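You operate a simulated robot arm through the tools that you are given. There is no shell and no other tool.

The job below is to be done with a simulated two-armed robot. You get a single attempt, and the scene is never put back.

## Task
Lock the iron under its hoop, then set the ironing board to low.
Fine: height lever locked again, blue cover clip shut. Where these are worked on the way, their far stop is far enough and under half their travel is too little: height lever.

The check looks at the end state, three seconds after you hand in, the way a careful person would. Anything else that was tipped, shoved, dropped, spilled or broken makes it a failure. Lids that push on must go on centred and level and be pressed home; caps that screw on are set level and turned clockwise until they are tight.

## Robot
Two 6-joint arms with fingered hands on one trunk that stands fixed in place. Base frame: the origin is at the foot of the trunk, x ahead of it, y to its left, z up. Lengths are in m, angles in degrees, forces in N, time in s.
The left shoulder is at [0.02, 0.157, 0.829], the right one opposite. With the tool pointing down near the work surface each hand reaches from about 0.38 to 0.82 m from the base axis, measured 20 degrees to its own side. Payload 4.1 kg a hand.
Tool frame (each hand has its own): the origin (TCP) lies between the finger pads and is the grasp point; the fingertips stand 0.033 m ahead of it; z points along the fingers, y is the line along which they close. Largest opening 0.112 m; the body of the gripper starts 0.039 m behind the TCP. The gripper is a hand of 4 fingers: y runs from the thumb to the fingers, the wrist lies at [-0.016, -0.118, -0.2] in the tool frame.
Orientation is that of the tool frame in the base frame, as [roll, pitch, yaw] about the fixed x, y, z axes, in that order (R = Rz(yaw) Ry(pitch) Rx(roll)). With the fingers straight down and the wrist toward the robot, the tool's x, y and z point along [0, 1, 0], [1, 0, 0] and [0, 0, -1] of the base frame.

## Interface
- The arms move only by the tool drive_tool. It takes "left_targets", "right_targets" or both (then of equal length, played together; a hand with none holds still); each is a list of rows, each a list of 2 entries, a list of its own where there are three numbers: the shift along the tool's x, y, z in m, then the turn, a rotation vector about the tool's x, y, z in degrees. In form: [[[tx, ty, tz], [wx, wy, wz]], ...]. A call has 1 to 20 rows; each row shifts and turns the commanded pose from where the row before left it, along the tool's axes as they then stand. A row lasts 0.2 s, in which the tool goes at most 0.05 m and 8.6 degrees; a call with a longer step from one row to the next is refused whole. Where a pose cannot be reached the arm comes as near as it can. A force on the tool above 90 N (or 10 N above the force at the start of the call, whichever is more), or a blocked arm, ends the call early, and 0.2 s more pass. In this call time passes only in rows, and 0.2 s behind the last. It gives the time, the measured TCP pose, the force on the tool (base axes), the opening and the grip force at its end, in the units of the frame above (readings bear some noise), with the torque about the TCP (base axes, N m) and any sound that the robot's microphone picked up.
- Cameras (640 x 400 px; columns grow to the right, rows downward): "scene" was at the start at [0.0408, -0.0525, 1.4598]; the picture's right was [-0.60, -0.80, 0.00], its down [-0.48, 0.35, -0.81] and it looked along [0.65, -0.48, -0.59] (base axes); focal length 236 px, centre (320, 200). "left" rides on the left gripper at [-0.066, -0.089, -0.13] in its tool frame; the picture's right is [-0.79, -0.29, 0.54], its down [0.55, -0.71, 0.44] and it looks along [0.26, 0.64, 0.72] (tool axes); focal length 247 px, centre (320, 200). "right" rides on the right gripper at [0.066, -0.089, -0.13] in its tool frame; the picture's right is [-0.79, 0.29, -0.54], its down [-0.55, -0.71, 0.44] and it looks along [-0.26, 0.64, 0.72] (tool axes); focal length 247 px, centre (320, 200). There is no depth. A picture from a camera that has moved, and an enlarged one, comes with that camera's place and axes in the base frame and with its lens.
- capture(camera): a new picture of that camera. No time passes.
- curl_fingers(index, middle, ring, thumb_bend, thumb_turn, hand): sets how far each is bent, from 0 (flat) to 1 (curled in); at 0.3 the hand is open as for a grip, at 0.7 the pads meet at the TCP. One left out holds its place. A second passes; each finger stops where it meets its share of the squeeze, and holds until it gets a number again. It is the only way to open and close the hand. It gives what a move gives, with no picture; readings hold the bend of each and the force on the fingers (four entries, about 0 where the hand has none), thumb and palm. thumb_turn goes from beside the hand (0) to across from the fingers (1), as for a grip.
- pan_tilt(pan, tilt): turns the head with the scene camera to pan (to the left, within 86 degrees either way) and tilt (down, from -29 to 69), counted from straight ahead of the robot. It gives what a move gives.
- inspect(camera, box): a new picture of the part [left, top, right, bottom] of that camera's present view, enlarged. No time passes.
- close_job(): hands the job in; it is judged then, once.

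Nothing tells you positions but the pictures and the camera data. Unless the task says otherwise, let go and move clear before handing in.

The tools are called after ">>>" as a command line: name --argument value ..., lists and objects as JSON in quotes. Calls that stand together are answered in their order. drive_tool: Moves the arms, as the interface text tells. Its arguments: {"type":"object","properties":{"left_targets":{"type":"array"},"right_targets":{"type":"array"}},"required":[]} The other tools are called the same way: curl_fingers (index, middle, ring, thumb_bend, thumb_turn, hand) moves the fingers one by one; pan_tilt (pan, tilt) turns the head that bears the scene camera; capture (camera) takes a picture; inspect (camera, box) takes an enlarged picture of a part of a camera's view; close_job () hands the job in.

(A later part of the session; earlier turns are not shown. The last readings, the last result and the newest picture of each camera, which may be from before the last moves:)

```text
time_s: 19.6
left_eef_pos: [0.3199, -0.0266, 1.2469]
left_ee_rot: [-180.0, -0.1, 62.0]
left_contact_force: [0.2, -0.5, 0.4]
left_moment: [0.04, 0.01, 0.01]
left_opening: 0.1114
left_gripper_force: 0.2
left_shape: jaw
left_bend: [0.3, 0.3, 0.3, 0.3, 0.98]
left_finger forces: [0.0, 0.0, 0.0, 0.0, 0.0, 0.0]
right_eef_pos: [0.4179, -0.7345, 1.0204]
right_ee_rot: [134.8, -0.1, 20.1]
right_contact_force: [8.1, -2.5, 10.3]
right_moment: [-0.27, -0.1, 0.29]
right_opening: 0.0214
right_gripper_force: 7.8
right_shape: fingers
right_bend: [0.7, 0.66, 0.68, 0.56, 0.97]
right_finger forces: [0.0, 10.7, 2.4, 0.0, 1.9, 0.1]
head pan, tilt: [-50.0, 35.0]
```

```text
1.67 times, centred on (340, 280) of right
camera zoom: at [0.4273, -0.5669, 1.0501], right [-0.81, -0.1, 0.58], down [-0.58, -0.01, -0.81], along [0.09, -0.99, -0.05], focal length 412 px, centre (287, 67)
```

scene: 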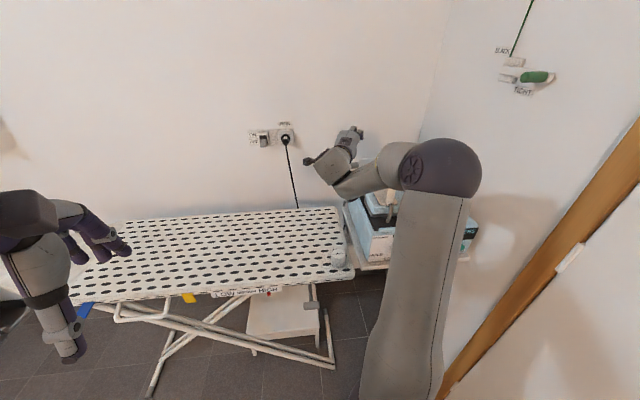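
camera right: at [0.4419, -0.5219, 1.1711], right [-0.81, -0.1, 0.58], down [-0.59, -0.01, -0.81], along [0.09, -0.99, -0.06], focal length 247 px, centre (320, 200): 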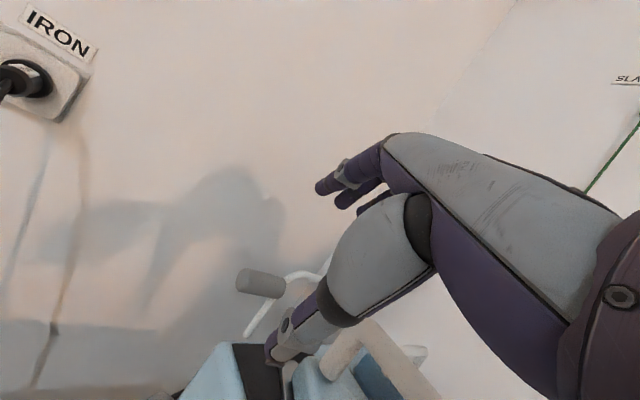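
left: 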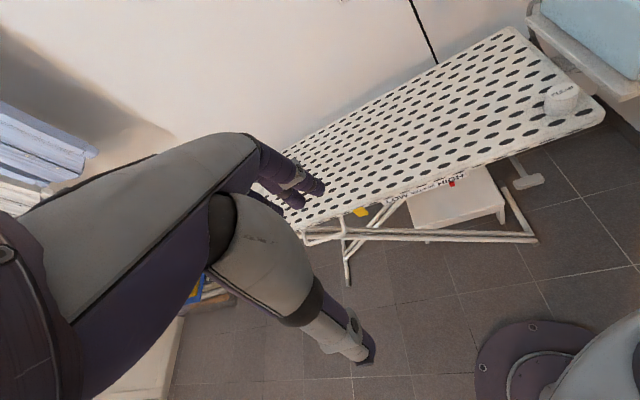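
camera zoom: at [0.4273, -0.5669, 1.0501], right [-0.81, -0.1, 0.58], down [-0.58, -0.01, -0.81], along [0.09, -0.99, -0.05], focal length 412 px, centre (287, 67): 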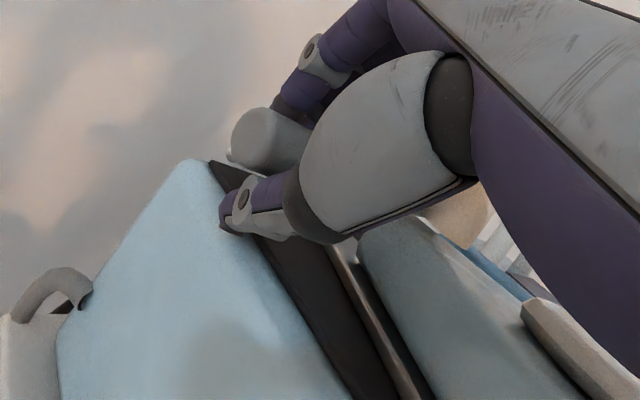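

Force rose to about 13 N, either from the arc error, from the thumb touching the box, or from the hoop meeting the iron's handle. I'll look before continuing.

>>> inspect --camera "scene" --box '[300, 110, 480, 240]'

>>> capture --camera "right"

>>> capture --camera "left"

```text
3.08 times, centred on (390, 175) of scene
camera zoom: at [0.0276, -0.0676, 1.4619], right [-0.77, -0.64, 0.0], down [-0.37, 0.44, -0.82], along [0.53, -0.63, -0.57], focal length 727 px, centre (105, 277)
```

zoom: 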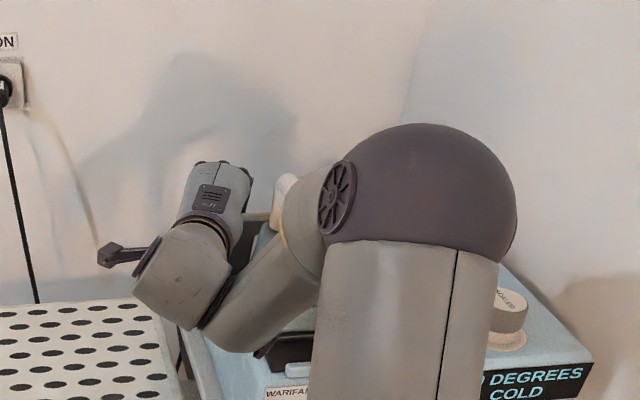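

```text
taken
camera right: at [0.4273, -0.5669, 1.0501], right [-0.81, -0.1, 0.58], down [-0.58, -0.01, -0.81], along [0.09, -0.99, -0.05], focal length 247 px, centre (320, 200)
```

right: 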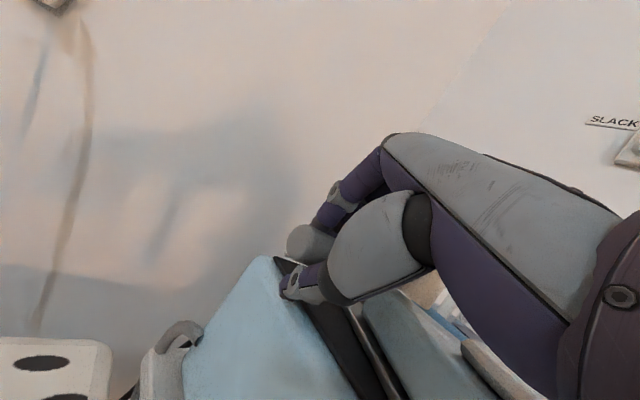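

```text
taken
camera left: at [0.2093, -0.0437, 1.3773], right [-0.62, -0.57, -0.54], down [-0.37, 0.82, -0.44], along [0.69, -0.07, -0.72], focal length 247 px, centre (320, 200)
```

left: 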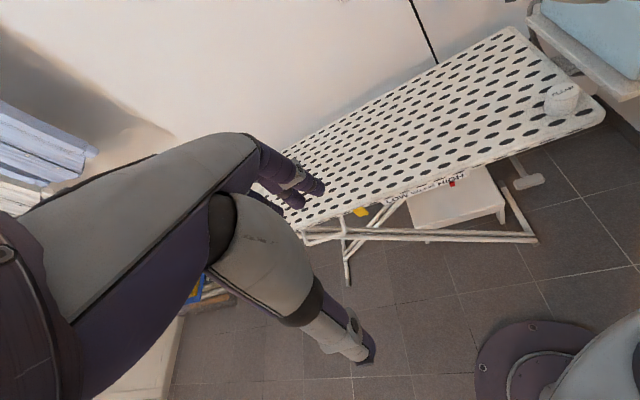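

>>> inspect --camera "scene" --box '[355, 150, 405, 190]'

>>> inspect --camera "right" --box '[260, 200, 480, 340]'

```text
10.00 times, centred on (380, 170) of scene
camera zoom: at [0.0276, -0.0676, 1.4619], right [-0.77, -0.64, 0.0], down [-0.37, 0.44, -0.82], along [0.53, -0.63, -0.57], focal length 2362 px, centre (-280, 500)
```

zoom: 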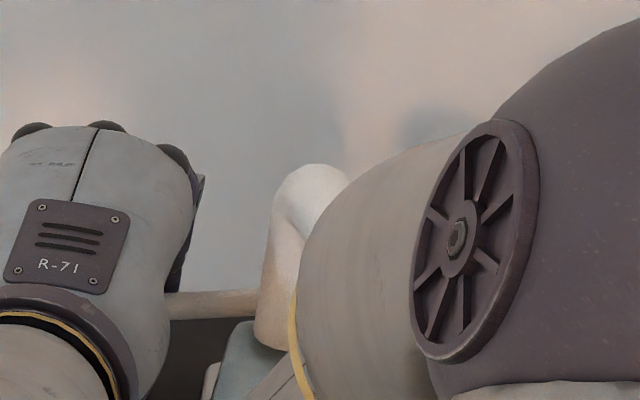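

```text
2.86 times, centred on (370, 270) of right
camera zoom: at [0.4273, -0.5669, 1.0501], right [-0.81, -0.1, 0.58], down [-0.58, -0.01, -0.81], along [0.09, -0.99, -0.05], focal length 706 px, centre (177, 0)
```

zoom: 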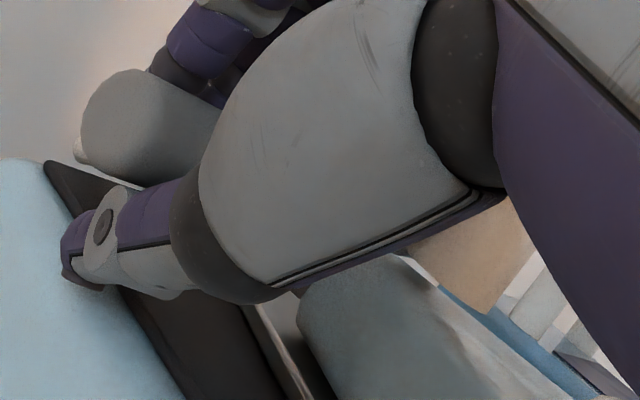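

The hoop's crossbar is now just behind the iron's handle stem, close to resting on the iron's body. I'll push a little further along the tangent and watch the force and sound.

>>> drive_tool --right_targets '[[[-0.0013, -0.0062, 0.0023], [0, 0, 0]]]'

>>> inspect --camera "scene" --box '[355, 150, 405, 190]'

```text
time_s: 20.0
left_eef_pos: [0.3198, -0.0262, 1.2463]
left_ee_rot: [179.9, 0.0, 62.2]
left_contact_force: [-0.7, -0.4, 0.4]
left_moment: [0.0, 0.01, 0.02]
left_opening: 0.1115
left_gripper_force: 0.1
left_shape: jaw
left_bend: [0.3, 0.3, 0.3, 0.3, 0.98]
left_finger forces: [0.0, 0.0, 0.0, 0.1, 0.0, 0.1]
right_eef_pos: [0.4165, -0.7306, 1.0185]
right_ee_rot: [134.3, 0.0, 20.1]
right_contact_force: [15.5, -0.6, 23.7]
right_moment: [-0.61, -0.13, 0.51]
right_opening: 0.019
right_gripper_force: 15.2
right_shape: fingers
right_bend: [0.69, 0.63, 0.66, 0.58, 0.97]
right_finger forces: [2.1, 19.7, 3.8, 0.1, 4.7, 0.1]
head pan, tilt: [-50.0, 35.0]
```

```text
10.00 times, centred on (380, 170) of scene
camera zoom: at [0.0276, -0.0671, 1.4619], right [-0.77, -0.64, 0.0], down [-0.37, 0.44, -0.82], along [0.53, -0.63, -0.57], focal length 2362 px, centre (-280, 500)
```

zoom: 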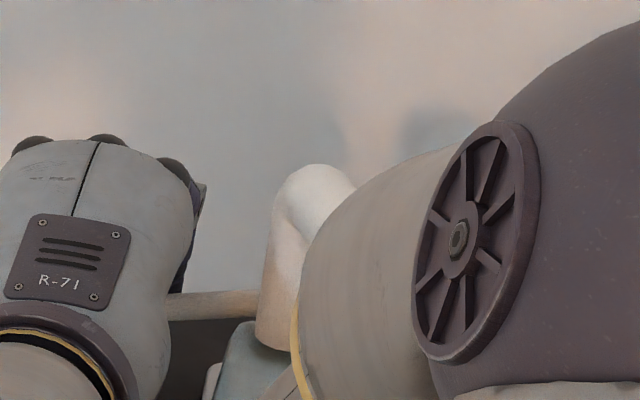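

Resistance is about 28 N but the thumb may be bearing on the box edge. I'll ease off, swing the thumb aside to rule that out, and push with the fingers alone.

>>> drive_tool --right_targets '[[[0.0013, 0.0062, -0.0023], [0, 0, 0]]]'

>>> curl_fingers --hand "right" --thumb_turn 0 --thumb_bend 0.4

>>> capture --camera "right"

```text
time_s: 20.4
left_eef_pos: [0.3204, -0.0261, 1.2474]
left_ee_rot: [-180.0, 0.0, 62.1]
left_contact_force: [0.0, 0.1, -0.1]
left_moment: [-0.02, 0.0, 0.0]
left_opening: 0.1117
left_gripper_force: 0.1
left_shape: jaw
left_bend: [0.3, 0.3, 0.3, 0.3, 0.98]
left_finger forces: [0.0, 0.0, 0.0, 0.1, 0.0, 0.0]
right_eef_pos: [0.4162, -0.7331, 1.0198]
right_ee_rot: [135.1, 0.1, 20.1]
right_contact_force: [10.8, 1.9, 14.0]
right_moment: [-0.31, -0.15, 0.34]
right_opening: 0.0194
right_gripper_force: 9.5
right_shape: fingers
right_bend: [0.7, 0.64, 0.67, 0.57, 0.97]
right_finger forces: [0.1, 14.4, 2.6, 0.0, 3.0, 0.0]
head pan, tilt: [-50.0, 35.0]
```

```text
time_s: 21.4
left_eef_pos: [0.3209, -0.0281, 1.2463]
left_ee_rot: [180.0, 0.0, 62.0]
left_contact_force: [-0.7, 0.2, 0.4]
left_moment: [0.01, -0.02, 0.02]
left_opening: 0.1118
left_gripper_force: 0.0
left_shape: jaw
left_bend: [0.3, 0.3, 0.3, 0.3, 0.98]
left_finger forces: [0.1, 0.0, 0.0, 0.0, 0.0, 0.0]
right_eef_pos: [0.4157, -0.7336, 1.0209]
right_ee_rot: [135.0, 0.0, 20.1]
right_contact_force: [8.5, -0.7, 8.0]
right_moment: [-0.28, -0.08, 0.34]
right_opening: 0.127
right_gripper_force: 7.0
right_shape: fingers
right_bend: [0.7, 0.65, 0.68, 0.4, 0.0]
right_finger forces: [0.0, 12.0, 2.5, 0.1, 0.0, 0.1]
head pan, tilt: [-50.0, 35.0]
```

```text
taken
camera right: at [0.4263, -0.5664, 1.0501], right [-0.81, -0.1, 0.58], down [-0.59, -0.01, -0.81], along [0.09, -0.99, -0.06], focal length 247 px, centre (320, 200)
```

right: 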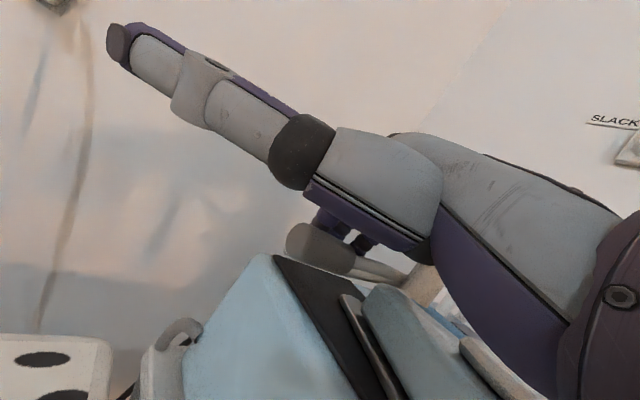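

>>> inspect --camera "right" --box '[260, 190, 480, 340]'

```text
2.67 times, centred on (370, 265) of right
camera zoom: at [0.4263, -0.5664, 1.0501], right [-0.81, -0.1, 0.58], down [-0.59, -0.01, -0.81], along [0.09, -0.99, -0.06], focal length 659 px, centre (187, 27)
```

zoom: 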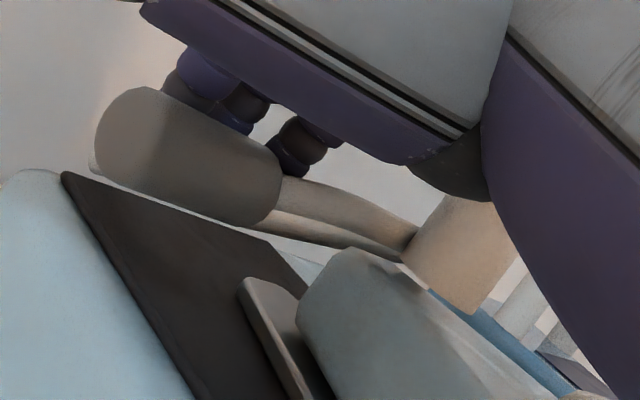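

With the thumb aside I can see the crossbar just behind the stem, with about 1 cm still to go. I'll push again along the tangent with the fingers only.

>>> drive_tool --right_targets '[[[-0.0013, -0.0062, 0.0023], [0, 0, 0]], [[-0.0013, -0.0062, 0.0023], [0, 0, 0]]]'

>>> inspect --camera "right" --box '[260, 190, 480, 340]'

```text
time_s: 22.0
left_eef_pos: [0.3195, -0.026, 1.2471]
left_ee_rot: [179.9, 0.1, 62.1]
left_contact_force: [-0.4, 0.4, -0.8]
left_moment: [0.01, 0.01, -0.03]
left_opening: 0.1115
left_gripper_force: 0.1
left_shape: jaw
left_bend: [0.3, 0.3, 0.3, 0.3, 0.98]
left_finger forces: [0.1, 0.1, 0.1, 0.0, 0.0, 0.0]
right_eef_pos: [0.4126, -0.728, 1.0136]
right_ee_rot: [134.1, -0.1, 20.1]
right_contact_force: [19.2, 2.1, 34.7]
right_moment: [-1.12, -0.16, 0.7]
right_opening: 0.1288
right_gripper_force: 19.5
right_shape: fingers
right_bend: [0.65, 0.59, 0.65, 0.4, 0.0]
right_finger forces: [7.4, 27.2, 4.7, 0.0, 0.0, 0.0]
head pan, tilt: [-50.0, 35.0]
```

```text
2.67 times, centred on (370, 265) of right
camera zoom: at [0.4226, -0.561, 1.0418], right [-0.81, -0.1, 0.58], down [-0.58, -0.02, -0.81], along [0.09, -0.99, -0.04], focal length 659 px, centre (187, 27)
```

zoom: 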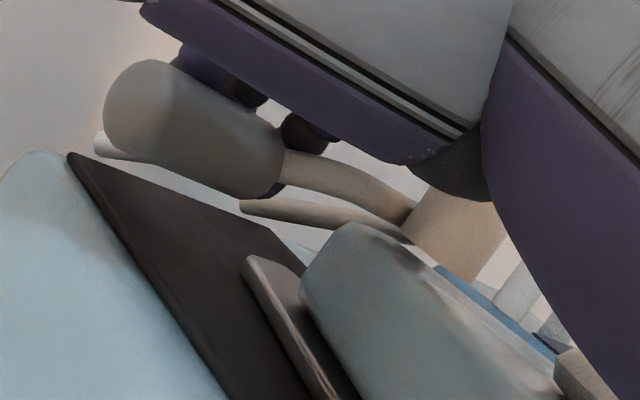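

>>> inspect --camera "scene" --box '[355, 150, 405, 190]'

```text
10.00 times, centred on (380, 170) of scene
camera zoom: at [0.0276, -0.0666, 1.462], right [-0.77, -0.64, 0.0], down [-0.37, 0.44, -0.82], along [0.53, -0.63, -0.57], focal length 2362 px, centre (-280, 500)
```

zoom: 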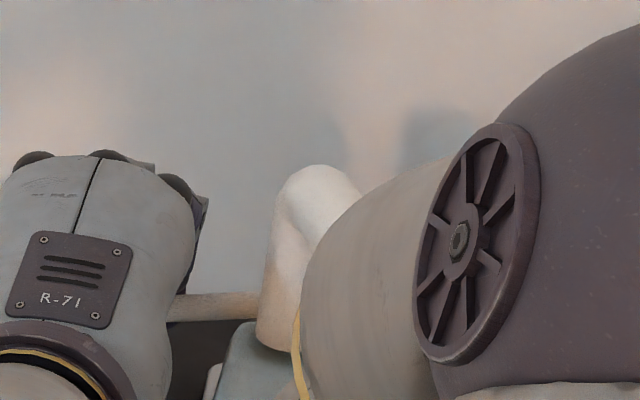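

Position is unchanged under about 36 N tangential, so the hoop is at a hard stop against the iron. I'll release and see whether it stays.

>>> drive_tool --right_targets '[[[0.0013, 0.008, -0.0023], [0, 0, 0]], [[0.001, 0.008, 0], [0, 0, 0]]]'

>>> curl_fingers --hand "right" --index 0.3 --middle 0.3 --ring 0.3

>>> drive_tool --right_targets '[[[0, 0.01, -0.03], [0, 0, 0]], [[0, 0.01, -0.03], [0, 0, 0]], [[0, 0.01, -0.03], [0, 0, 0]], [[0.02, 0.0, -0.03], [0, 0, 0]], [[0.03, 0, -0.03], [0, 0, 0]], [[0.03, 0, -0.03], [0, 0, 0]]]'

>>> capture --camera "right"

>>> capture --camera "scene"

```text
time_s: 22.6
left_eef_pos: [0.3192, -0.0271, 1.2479]
left_ee_rot: [180.0, -0.1, 62.1]
left_contact_force: [0.2, -0.2, -0.2]
left_moment: [0.01, -0.02, 0.0]
left_opening: 0.1116
left_gripper_force: 0.0
left_shape: jaw
left_bend: [0.3, 0.3, 0.3, 0.3, 0.98]
left_finger forces: [0.0, 0.0, 0.0, 0.0, 0.0, 0.1]
right_eef_pos: [0.4153, -0.7365, 1.0195]
right_ee_rot: [135.3, 0.0, 20.1]
right_contact_force: [7.8, 4.8, 14.3]
right_moment: [-0.4, -0.1, 0.25]
right_opening: 0.1273
right_gripper_force: 7.7
right_shape: fingers
right_bend: [0.7, 0.64, 0.7, 0.4, 0.0]
right_finger forces: [0.0, 15.2, 0.9, 0.0, 0.0, 0.0]
head pan, tilt: [-50.0, 35.0]
```

```text
time_s: 23.6
left_eef_pos: [0.3198, -0.0274, 1.2466]
left_ee_rot: [-180.0, 0.0, 62.0]
left_contact_force: [0.3, -0.1, -0.5]
left_moment: [0.01, -0.02, 0.01]
left_opening: 0.1116
left_gripper_force: 0.1
left_shape: jaw
left_bend: [0.3, 0.3, 0.3, 0.3, 0.98]
left_finger forces: [0.0, 0.0, 0.0, 0.0, 0.0, 0.1]
right_eef_pos: [0.417, -0.7373, 1.0209]
right_ee_rot: [135.0, 0.0, 19.9]
right_contact_force: [0.2, -0.3, 0.2]
right_moment: [-0.02, 0.01, 0.01]
right_opening: 0.1424
right_gripper_force: 0.1
right_shape: fingers
right_bend: [0.3, 0.3, 0.3, 0.4, 0.0]
right_finger forces: [0.1, 0.1, 0.0, 0.0, 0.1, 0.0]
head pan, tilt: [-50.0, 35.0]
```

```text
time_s: 25.0
left_eef_pos: [0.3185, -0.0268, 1.2479]
left_ee_rot: [-180.0, 0.0, 62.2]
left_contact_force: [0.2, -0.7, 0.1]
left_moment: [0.04, -0.01, -0.02]
left_opening: 0.1116
left_gripper_force: 0.1
left_shape: jaw
left_bend: [0.3, 0.3, 0.3, 0.3, 0.98]
left_finger forces: [0.0, 0.0, 0.0, 0.0, 0.1, 0.1]
right_eef_pos: [0.4528, -0.6133, 1.1706]
right_ee_rot: [134.9, 0.0, 20.1]
right_contact_force: [0.5, 0.3, 0.0]
right_moment: [0.03, 0.02, 0.01]
right_opening: 0.1423
right_gripper_force: 0.0
right_shape: fingers
right_bend: [0.3, 0.3, 0.3, 0.4, 0.0]
right_finger forces: [0.2, 0.0, 0.0, 0.1, 0.0, 0.0]
head pan, tilt: [-50.0, 35.0]
```

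```text
taken
camera right: at [0.4633, -0.4457, 1.1996], right [-0.81, -0.1, 0.58], down [-0.59, -0.01, -0.81], along [0.09, -0.99, -0.06], focal length 247 px, centre (320, 200)
```

right: 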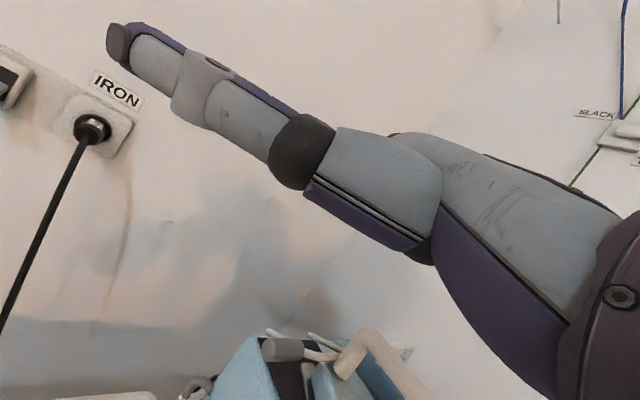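

```text
taken
```

scene: 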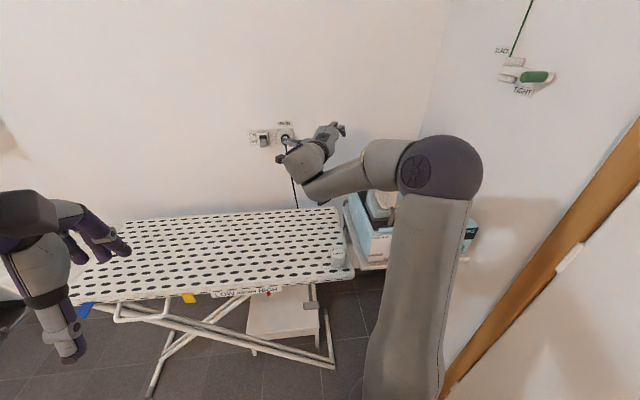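

>>> inspect --camera "right" --box '[180, 300, 460, 400]'

```text
2.29 times, centred on (320, 350) of right
camera zoom: at [0.4633, -0.4457, 1.1996], right [-0.81, -0.1, 0.58], down [-0.59, -0.01, -0.81], along [0.09, -0.99, -0.06], focal length 564 px, centre (320, -143)
```

zoom: 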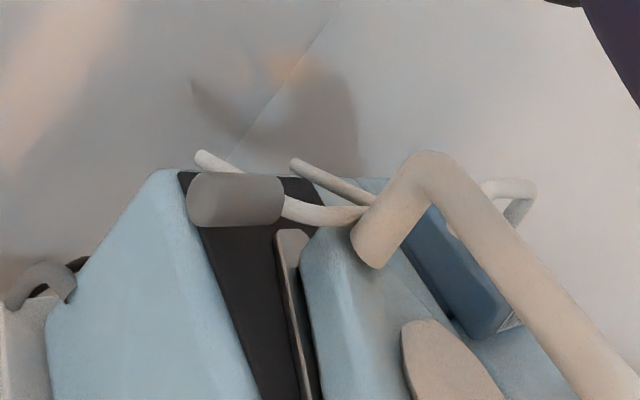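

The hoop stays down over the iron's nose, right behind its handle stem, which looks like the locked position. Next I'll pull the right hand back to view the grey lever under the board, and look at the hoop again unobstructed.

>>> drive_tool --right_targets '[[[0.007, -0.0273, -0.0226], [0, 0, 0]], [[0.007, -0.0273, -0.0226], [0, 0, 0]], [[0.007, -0.0273, -0.0226], [0, 0, 0]], [[0.007, -0.0273, -0.0226], [0, 0, 0]], [[0.007, -0.0273, -0.0226], [0, 0, 0]], [[0.007, -0.0273, -0.0226], [0, 0, 0]], [[0, 0, 0], [7.5, 0, 0]], [[0, 0, 0], [7.5, 0, 0]], [[0, 0, 0], [7.5, 0, 0]], [[0, 0, 0], [7.5, 0, 0]], [[0, 0, 0], [7.5, 0, 0]], [[0, 0, 0], [7.5, 0, 0]]]'

>>> capture --camera "right"

>>> capture --camera "scene"

```text
time_s: 27.6
left_eef_pos: [0.3184, -0.0271, 1.2471]
left_ee_rot: [179.9, 0.0, 62.0]
left_contact_force: [0.1, -0.3, 0.0]
left_moment: [0.02, -0.01, -0.01]
left_opening: 0.1114
left_gripper_force: 0.0
left_shape: jaw
left_bend: [0.3, 0.3, 0.3, 0.3, 0.98]
left_finger forces: [0.0, 0.0, 0.0, 0.1, 0.1, 0.0]
right_eef_pos: [0.4219, -0.3992, 1.1512]
right_ee_rot: [-179.8, 0.1, 20.1]
right_contact_force: [-0.5, -1.0, -0.1]
right_moment: [0.0, 0.0, -0.01]
right_opening: 0.1423
right_gripper_force: 0.0
right_shape: fingers
right_bend: [0.3, 0.3, 0.3, 0.4, 0.0]
right_finger forces: [0.0, 0.1, 0.0, 0.0, 0.0, 0.1]
head pan, tilt: [-50.0, 35.0]
```

```text
taken
camera right: at [0.4546, -0.2932, 1.2817], right [-0.65, -0.54, 0.54], down [-0.76, 0.48, -0.43], along [-0.02, -0.69, -0.72], focal length 247 px, centre (320, 200)
```

right: 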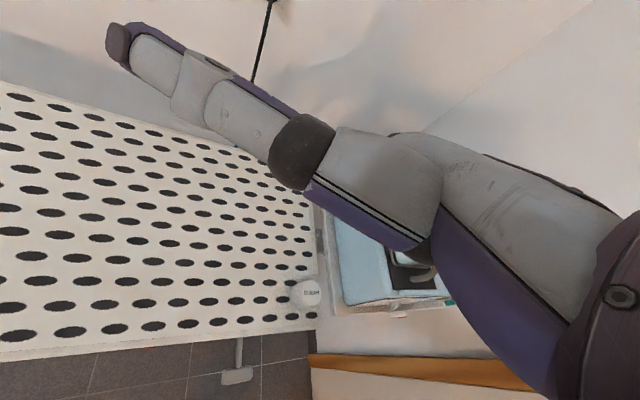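

```text
taken
```

scene: 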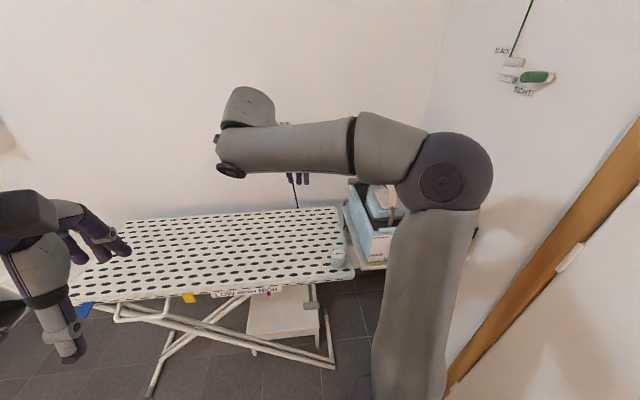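

>>> inspect --camera "right" --box '[120, 270, 340, 400]'

>>> inspect --camera "scene" --box '[220, 260, 380, 380]'

>>> inspect --camera "scene" --box '[60, 250, 220, 340]'

```text
2.91 times, centred on (230, 335) of right
camera zoom: at [0.4546, -0.2932, 1.2817], right [-0.65, -0.54, 0.54], down [-0.76, 0.48, -0.43], along [-0.02, -0.69, -0.72], focal length 718 px, centre (582, -193)
```

zoom: 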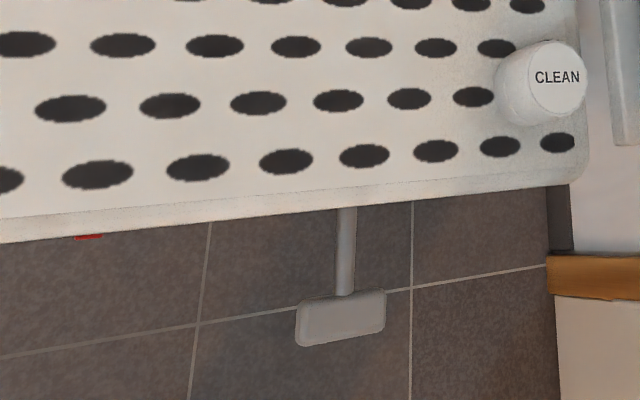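

```text
3.33 times, centred on (300, 320) of scene
camera zoom: at [0.0273, -0.0677, 1.4619], right [-0.77, -0.64, 0.0], down [-0.37, 0.44, -0.82], along [0.53, -0.63, -0.57], focal length 787 px, centre (387, -200)
```

zoom: 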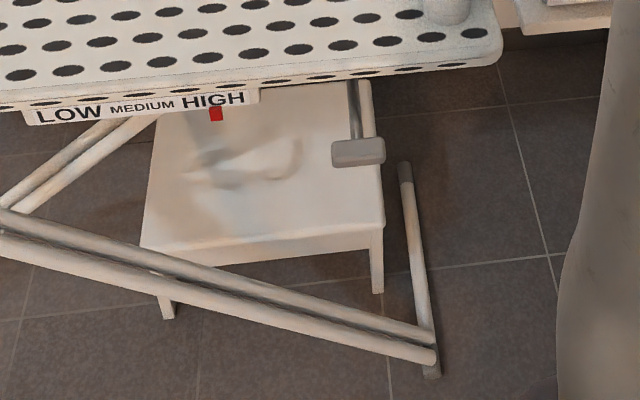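

```text
4.00 times, centred on (140, 295) of scene
camera zoom: at [0.0273, -0.0677, 1.4619], right [-0.77, -0.64, 0.0], down [-0.37, 0.44, -0.82], along [0.53, -0.63, -0.57], focal length 945 px, centre (1040, -180)
```

zoom: 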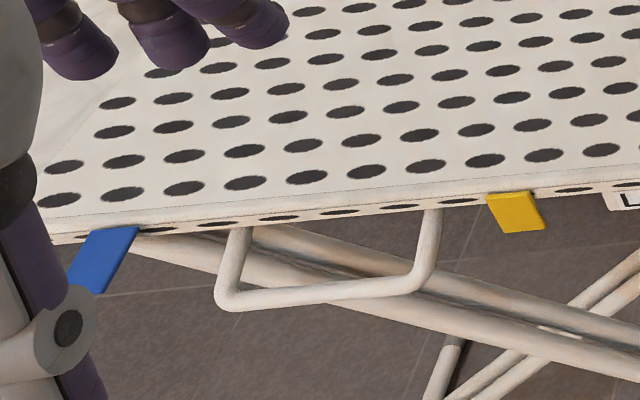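

The blue clip sticks outward (open) while the yellow one hangs down (shut). I'll bring the left hand, pinched to a poker, toward the blue clip at about [0.80, 0.08, 0.80].

>>> curl_fingers --hand "left" --index 0.68 --middle 0.68 --ring 0.68 --thumb_bend 0.68

>>> drive_tool --left_targets '[[[0.0265, 0.0218, 0.0247], [0, 0, 0]], [[0.0265, 0.0218, 0.0247], [0, 0, 0]], [[0.0265, 0.0218, 0.0247], [0, 0, 0]], [[0.0265, 0.0218, 0.0247], [0, 0, 0]], [[0.0265, 0.0218, 0.0247], [0, 0, 0]], [[0.0265, 0.0218, 0.0247], [0, 0, 0]], [[0, 0, 0], [-7.5, 0, 0]], [[0, 0, 0], [-7.5, 0, 0]], [[0, 0, 0], [-7.5, 0, 0]], [[0, 0, 0], [-7.5, 0, 0]], [[0, 0, 0], [-7.5, 0, 0]], [[0, 0, 0], [-7.5, 0, 0]]]'

>>> capture --camera "left"

>>> pan_tilt --pan -10 --tilt 40

>>> capture --camera "scene"

```text
time_s: 28.6
left_eef_pos: [0.3195, -0.0279, 1.2462]
left_ee_rot: [-180.0, 0.0, 62.0]
left_contact_force: [-0.3, -0.3, 0.1]
left_moment: [0.0, -0.01, 0.02]
left_opening: 0.0084
left_gripper_force: 0.0
left_shape: fingers
left_bend: [0.68, 0.68, 0.68, 0.68, 0.98]
left_finger forces: [0.0, 0.0, 0.0, 0.0, 0.0, 0.0]
right_eef_pos: [0.4225, -0.3979, 1.1504]
right_ee_rot: [-180.0, 0.0, 20.0]
right_contact_force: [0.5, -0.3, 0.7]
right_moment: [0.03, 0.01, 0.03]
right_opening: 0.1423
right_gripper_force: 0.1
right_shape: fingers
right_bend: [0.3, 0.3, 0.3, 0.4, 0.0]
right_finger forces: [0.0, 0.0, 0.0, 0.0, 0.1, 0.0]
head pan, tilt: [-50.0, 35.0]
```

```text
time_s: 31.2
left_eef_pos: [0.5144, -0.0013, 1.1674]
left_ee_rot: [142.3, -1.0, 65.2]
left_contact_force: [0.1, -0.1, -0.3]
left_moment: [-0.02, -0.01, -0.03]
left_opening: 0.0084
left_gripper_force: 0.0
left_shape: fingers
left_bend: [0.68, 0.68, 0.68, 0.68, 0.98]
left_finger forces: [0.1, 0.1, 0.1, 0.0, 0.0, 0.0]
left hand out of reach, approached as far as the arm can: row 9, 10, 11, 12
right_eef_pos: [0.4226, -0.3984, 1.1499]
right_ee_rot: [180.0, 0.0, 20.1]
right_contact_force: [-0.6, -0.1, -0.5]
right_moment: [0.0, 0.02, 0.01]
right_opening: 0.1425
right_gripper_force: 0.0
right_shape: fingers
right_bend: [0.3, 0.3, 0.3, 0.4, 0.0]
right_finger forces: [0.0, 0.0, 0.1, 0.1, 0.0, 0.0]
head pan, tilt: [-50.0, 35.0]
```

```text
taken
camera left: at [0.3488, 0.0009, 1.2148], right [-0.23, -0.75, -0.61], down [-0.03, 0.64, -0.77], along [0.97, -0.16, -0.17], focal length 247 px, centre (320, 200)
```

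left: 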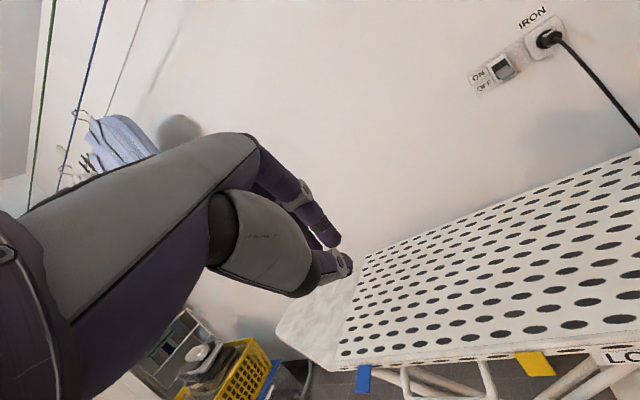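

```text
time_s: 32.2
left_eef_pos: [0.5132, -0.0013, 1.166]
left_ee_rot: [142.5, -1.0, 65.2]
left_contact_force: [0.0, 0.4, 0.2]
left_moment: [-0.02, 0.02, -0.02]
left_opening: 0.0084
left_gripper_force: 0.0
left_shape: fingers
left_bend: [0.68, 0.68, 0.68, 0.68, 0.98]
left_finger forces: [0.0, 0.1, 0.0, 0.0, 0.0, 0.0]
right_eef_pos: [0.4221, -0.3973, 1.1509]
right_ee_rot: [179.9, 0.1, 20.1]
right_contact_force: [-0.9, 0.5, 0.2]
right_moment: [0.01, -0.01, 0.0]
right_opening: 0.1421
right_gripper_force: 0.1
right_shape: fingers
right_bend: [0.3, 0.3, 0.3, 0.4, 0.0]
right_finger forces: [0.0, 0.0, 0.0, 0.0, 0.0, 0.1]
head pan, tilt: [-10.0, 40.0]
```

```text
taken
```

scene: 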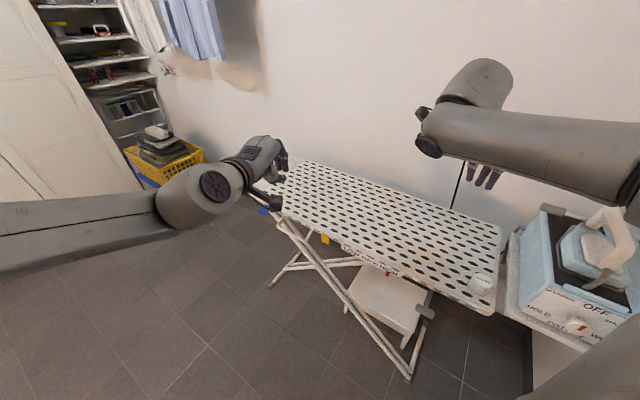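

>>> inspect --camera "left" --box '[320, 320, 640, 400]'

>>> inspect --camera "scene" --box '[500, 190, 640, 350]'

>>> inspect --camera "scene" --box '[230, 160, 430, 290]'

```text
2.00 times, centred on (480, 360) of left
camera zoom: at [0.3489, 0.0009, 1.2149], right [-0.24, -0.75, -0.61], down [-0.03, 0.64, -0.77], along [0.97, -0.16, -0.17], focal length 494 px, centre (0, -120)
```

zoom: 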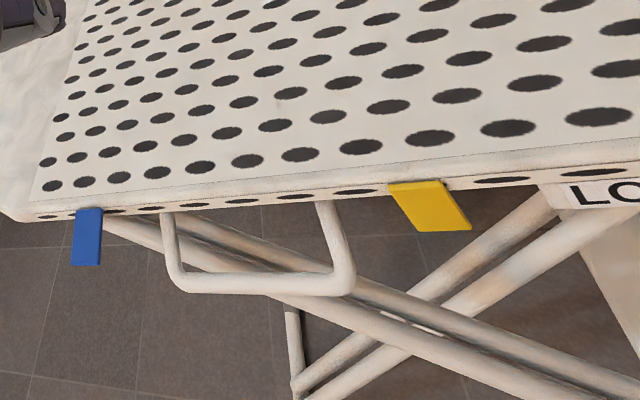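

```text
2.50 times, centred on (570, 270) of scene
camera zoom: at [0.0545, -0.0152, 1.4544], right [-0.17, -0.98, 0.0], down [-0.63, 0.11, -0.77], along [0.75, -0.13, -0.64], focal length 590 px, centre (-305, 25)
```

zoom: 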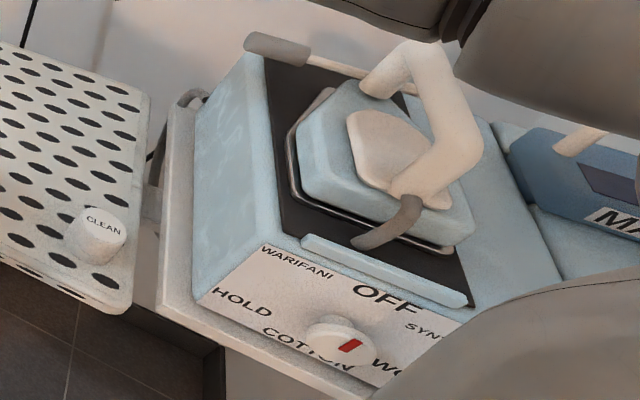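

```text
3.08 times, centred on (330, 225) of scene
camera zoom: at [0.0545, -0.0152, 1.4544], right [-0.17, -0.98, 0.0], down [-0.63, 0.11, -0.77], along [0.75, -0.13, -0.64], focal length 727 px, centre (289, 123)
```

zoom: 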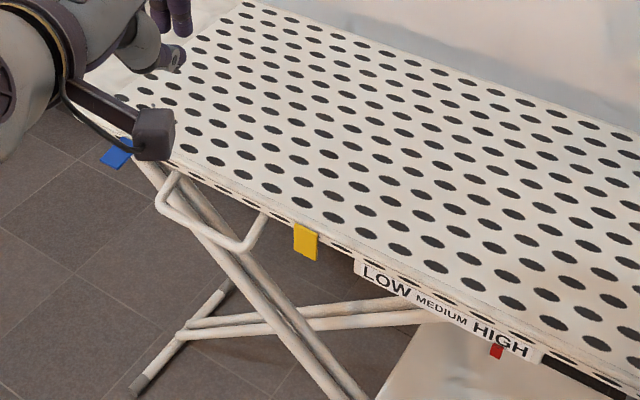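

The left arm's tilt is limited the same way the right one's was, so I'll turn its heading outward (left).

>>> drive_tool --left_targets '[[[0, 0, 0], [0, 4.9, -6.3]], [[0, 0, 0], [0, 4.9, -6.3]], [[0, 0, 0], [0, 4.9, -6.3]], [[0, 0, 0], [0, 4.9, -6.3]]]'

```text
time_s: 33.2
left_eef_pos: [0.5132, -0.0007, 1.1663]
left_ee_rot: [141.1, 0.1, 95.7]
left_contact_force: [0.6, 0.0, 0.2]
left_moment: [-0.03, 0.0, -0.05]
left_opening: 0.008
left_gripper_force: 0.0
left_shape: fingers
left_bend: [0.68, 0.68, 0.68, 0.68, 0.98]
left_finger forces: [0.0, 0.1, 0.0, 0.1, 0.0, 0.0]
right_eef_pos: [0.4222, -0.3971, 1.151]
right_ee_rot: [-179.9, 0.0, 20.1]
right_contact_force: [-0.1, 0.0, 0.5]
right_moment: [-0.02, -0.01, 0.0]
right_opening: 0.1425
right_gripper_force: 0.1
right_shape: fingers
right_bend: [0.3, 0.3, 0.3, 0.4, 0.0]
right_finger forces: [0.0, 0.0, 0.0, 0.1, 0.0, 0.1]
head pan, tilt: [-10.0, 40.0]
```

>>> drive_tool --left_targets '[[[0.006, 0, 0.0393], [0, 0, 0]], [[0.006, 0, 0.0393], [0, 0, 0]], [[0.006, 0, 0.0393], [0, 0, 0]], [[0.006, 0, 0.0393], [0, 0, 0]], [[0.006, 0, 0.0393], [0, 0, 0]], [[0.006, 0, 0.0393], [0, 0, 0]], [[0.006, 0, 0.0393], [0, 0, 0]], [[0.006, 0, 0.0393], [0, 0, 0]]]'

>>> capture --camera "left"

>>> capture --camera "scene"

```text
time_s: 35.0
left_eef_pos: [0.7044, 0.064, 0.9216]
left_ee_rot: [141.0, 0.1, 95.5]
left_contact_force: [-0.1, 0.3, 1.0]
left_moment: [-0.01, 0.01, -0.02]
left_opening: 0.0083
left_gripper_force: 0.0
left_shape: fingers
left_bend: [0.68, 0.68, 0.68, 0.68, 0.98]
left_finger forces: [0.1, 0.1, 0.0, 0.0, 0.0, 0.1]
right_eef_pos: [0.422, -0.3986, 1.1497]
right_ee_rot: [180.0, 0.0, 20.0]
right_contact_force: [-0.1, 0.7, -0.2]
right_moment: [0.02, -0.01, 0.01]
right_opening: 0.1426
right_gripper_force: 0.0
right_shape: fingers
right_bend: [0.3, 0.3, 0.3, 0.4, 0.0]
right_finger forces: [0.1, 0.1, 0.0, 0.0, 0.1, 0.0]
head pan, tilt: [-10.0, 40.0]
```

```text
taken
camera left: at [0.5595, -0.0168, 0.9675], right [0.19, -0.78, -0.6], down [-0.33, 0.52, -0.79], along [0.92, 0.35, -0.16], focal length 247 px, centre (320, 200)
```

left: 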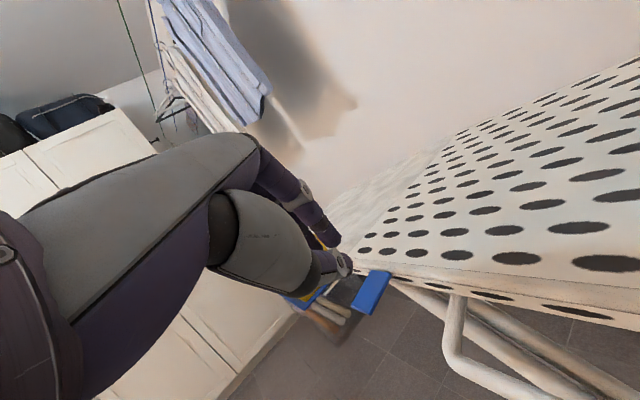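

```text
taken
```

scene: 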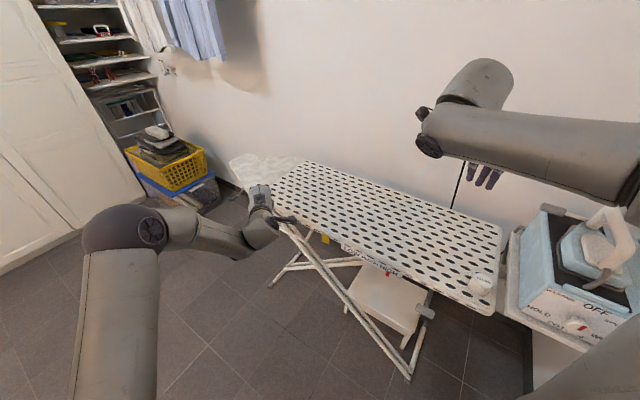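

The clip spans from about [0.825, 0.077] at its root to [0.776, 0.10] at its tip, near z=0.80. I'll bring the fingertips down to its outer half.

>>> drive_tool --left_targets '[[[0.0063, -0.0019, 0.0265], [0, 0, 0]], [[0.0063, -0.0019, 0.0265], [0, 0, 0]], [[0.0063, -0.0019, 0.0265], [0, 0, 0]], [[0.0063, -0.0019, 0.0265], [0, 0, 0]]]'

>>> inspect --camera "left" --box '[240, 180, 480, 360]'

>>> inspect --camera "scene" --box '[220, 170, 340, 260]'

```text
time_s: 36.0
left_eef_pos: [0.7641, 0.0965, 0.8353]
left_ee_rot: [141.1, 0.0, 95.7]
left_contact_force: [0.4, 0.8, 0.3]
left_moment: [0.0, 0.01, 0.0]
left_opening: 0.0077
left_gripper_force: 0.0
left_shape: fingers
left_bend: [0.68, 0.68, 0.68, 0.68, 0.98]
left_finger forces: [0.1, 0.1, 0.0, 0.0, 0.0, 0.0]
right_eef_pos: [0.4222, -0.3988, 1.1508]
right_ee_rot: [180.0, -0.1, 20.0]
right_contact_force: [0.4, 0.4, 0.0]
right_moment: [0.0, 0.0, 0.02]
right_opening: 0.1423
right_gripper_force: 0.0
right_shape: fingers
right_bend: [0.3, 0.3, 0.3, 0.4, 0.0]
right_finger forces: [0.0, 0.1, 0.0, 0.0, 0.0, 0.1]
head pan, tilt: [-10.0, 40.0]
```

```text
2.22 times, centred on (360, 270) of left
camera zoom: at [0.6187, 0.0155, 0.881], right [0.19, -0.78, -0.6], down [-0.33, 0.52, -0.79], along [0.92, 0.35, -0.16], focal length 549 px, centre (231, 44)
```

zoom: 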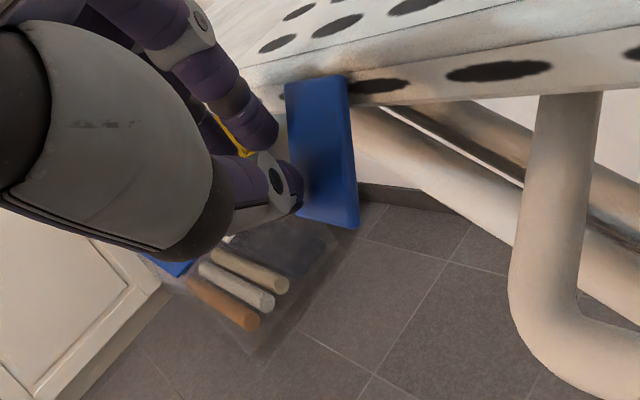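

```text
4.44 times, centred on (280, 215) of scene
camera zoom: at [0.0543, -0.0152, 1.4544], right [-0.17, -0.98, 0.0], down [-0.63, 0.11, -0.77], along [0.75, -0.13, -0.64], focal length 1050 px, centre (498, 133)
```

zoom: 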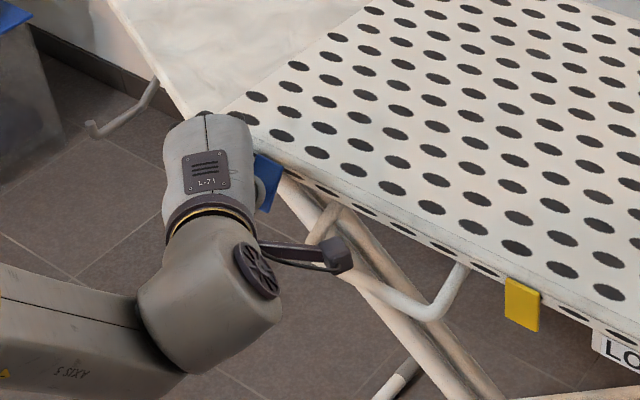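

Contact has already swung the clip down to about 50°. I'll continue down and then press in toward the board edge.

>>> drive_tool --left_targets '[[[-0.0039, -0.007, 0.0137], [0, 0, 0]], [[-0.0039, -0.007, 0.0137], [0, 0, 0]], [[-0.0068, 0.0036, 0.0045], [0, 0, 0]], [[-0.0068, 0.0036, 0.0045], [0, 0, 0]]]'

>>> inspect --camera "left" --box '[240, 180, 480, 360]'

>>> inspect --camera "scene" --box '[220, 170, 340, 260]'

```text
time_s: 37.0
left_eef_pos: [0.7826, 0.0869, 0.8062]
left_ee_rot: [140.7, 0.2, 96.7]
left_contact_force: [-38.4, 41.1, 17.9]
left_moment: [-0.88, -0.79, -0.18]
left_opening: 0.0
left_gripper_force: 27.6
left_shape: fingers
left_bend: [0.7, 0.68, 0.68, 0.65, 0.97]
left_finger forces: [54.7, 0.0, 0.1, 0.0, 0.0, 0.0]
right_eef_pos: [0.4222, -0.3959, 1.1518]
right_ee_rot: [179.8, -0.1, 20.3]
right_contact_force: [-0.1, 0.8, 0.2]
right_moment: [0.0, 0.03, 0.01]
right_opening: 0.1424
right_gripper_force: 0.0
right_shape: fingers
right_bend: [0.3, 0.3, 0.3, 0.4, 0.0]
right_finger forces: [0.0, 0.0, 0.0, 0.0, 0.1, 0.1]
head pan, tilt: [-10.0, 40.0]
```

```text
2.22 times, centred on (360, 270) of left
camera zoom: at [0.6387, 0.0043, 0.8506], right [0.21, -0.78, -0.59], down [-0.34, 0.51, -0.79], along [0.92, 0.36, -0.15], focal length 549 px, centre (231, 44)
```

zoom: 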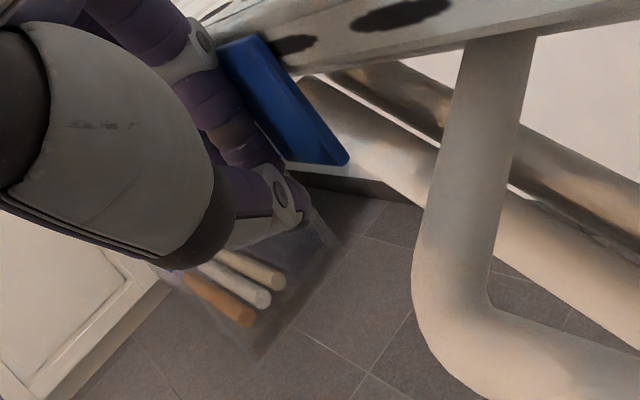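

```text
4.44 times, centred on (280, 215) of scene
camera zoom: at [0.0528, -0.0136, 1.4544], right [-0.17, -0.99, 0.0], down [-0.63, 0.11, -0.77], along [0.76, -0.13, -0.64], focal length 1050 px, centre (498, 133)
```

zoom: 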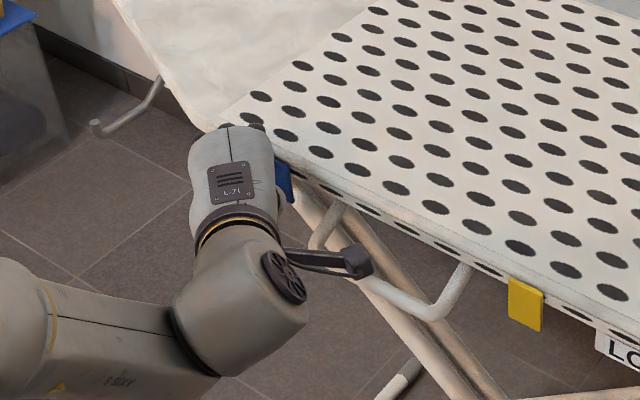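

The clip is now nearly vertical (shut), but the force reached about 58 N on the board edge, so I'm backing off at once.

>>> drive_tool --left_targets '[[[0.0068, -0.0036, -0.0045], [0, 0, 0]], [[0.01, -0.006, -0.007], [0, 0, 0]], [[0.01, -0.006, -0.02], [0, 0, 0]], [[0.01, -0.006, -0.03], [0, 0, 0]], [[0.0, 0, -0.03], [0, 0, 0]]]'

>>> capture --camera "left"

>>> capture --camera "scene"

```text
time_s: 38.2
left_eef_pos: [0.7037, 0.0994, 0.8632]
left_ee_rot: [141.2, 0.1, 95.6]
left_contact_force: [0.5, -0.9, -0.7]
left_moment: [0.02, 0.01, 0.03]
left_opening: 0.0086
left_gripper_force: 0.2
left_shape: fingers
left_bend: [0.68, 0.68, 0.68, 0.68, 0.97]
left_finger forces: [0.0, 0.0, 0.0, 0.0, 0.0, 0.0]
left hand out of reach, approached as far as the arm can: row 4
right_eef_pos: [0.4207, -0.3997, 1.1506]
right_ee_rot: [-180.0, -0.1, 20.1]
right_contact_force: [-0.1, -1.0, -0.9]
right_moment: [-0.02, -0.02, -0.01]
right_opening: 0.1423
right_gripper_force: 0.2
right_shape: fingers
right_bend: [0.3, 0.3, 0.3, 0.4, 0.0]
right_finger forces: [0.0, 0.0, 0.0, 0.0, 0.0, 0.0]
head pan, tilt: [-10.0, 40.0]
```

```text
taken
camera left: at [0.5589, 0.0205, 0.9088], right [0.19, -0.78, -0.6], down [-0.33, 0.52, -0.79], along [0.92, 0.35, -0.16], focal length 247 px, centre (320, 200)
```

left: 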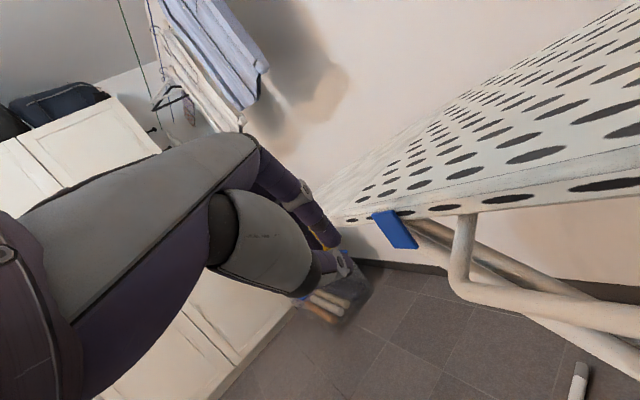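

```text
taken
```

scene: 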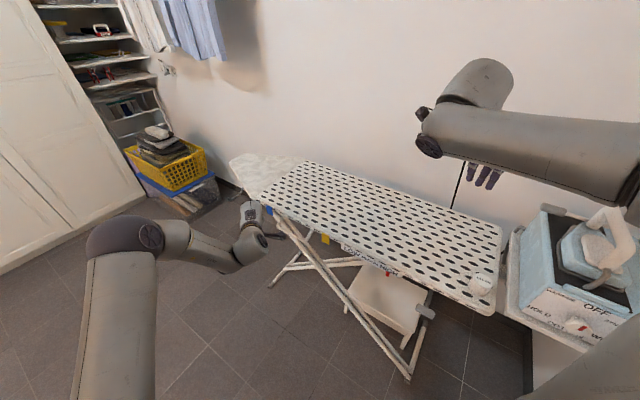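

>>> inspect --camera "left" --box '[320, 180, 480, 280]'

>>> inspect --camera "scene" --box '[240, 180, 360, 260]'

```text
4.00 times, centred on (400, 230) of left
camera zoom: at [0.5589, 0.0205, 0.9088], right [0.19, -0.78, -0.6], down [-0.33, 0.52, -0.79], along [0.92, 0.35, -0.16], focal length 988 px, centre (0, 80)
```

zoom: 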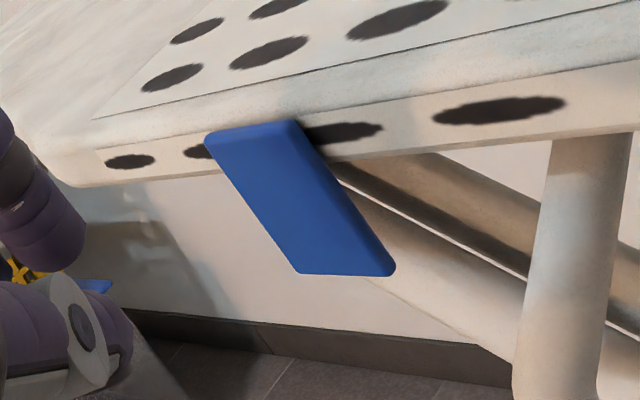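

```text
5.00 times, centred on (300, 220) of scene
camera zoom: at [0.0548, -0.0152, 1.4543], right [-0.17, -0.98, 0.0], down [-0.63, 0.11, -0.77], along [0.75, -0.13, -0.64], focal length 1181 px, centre (420, 100)
```

zoom: 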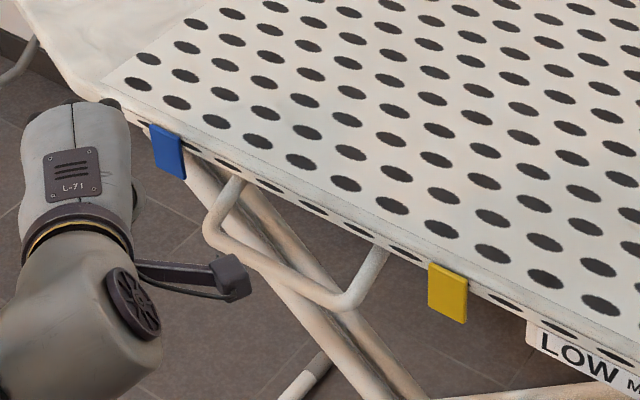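

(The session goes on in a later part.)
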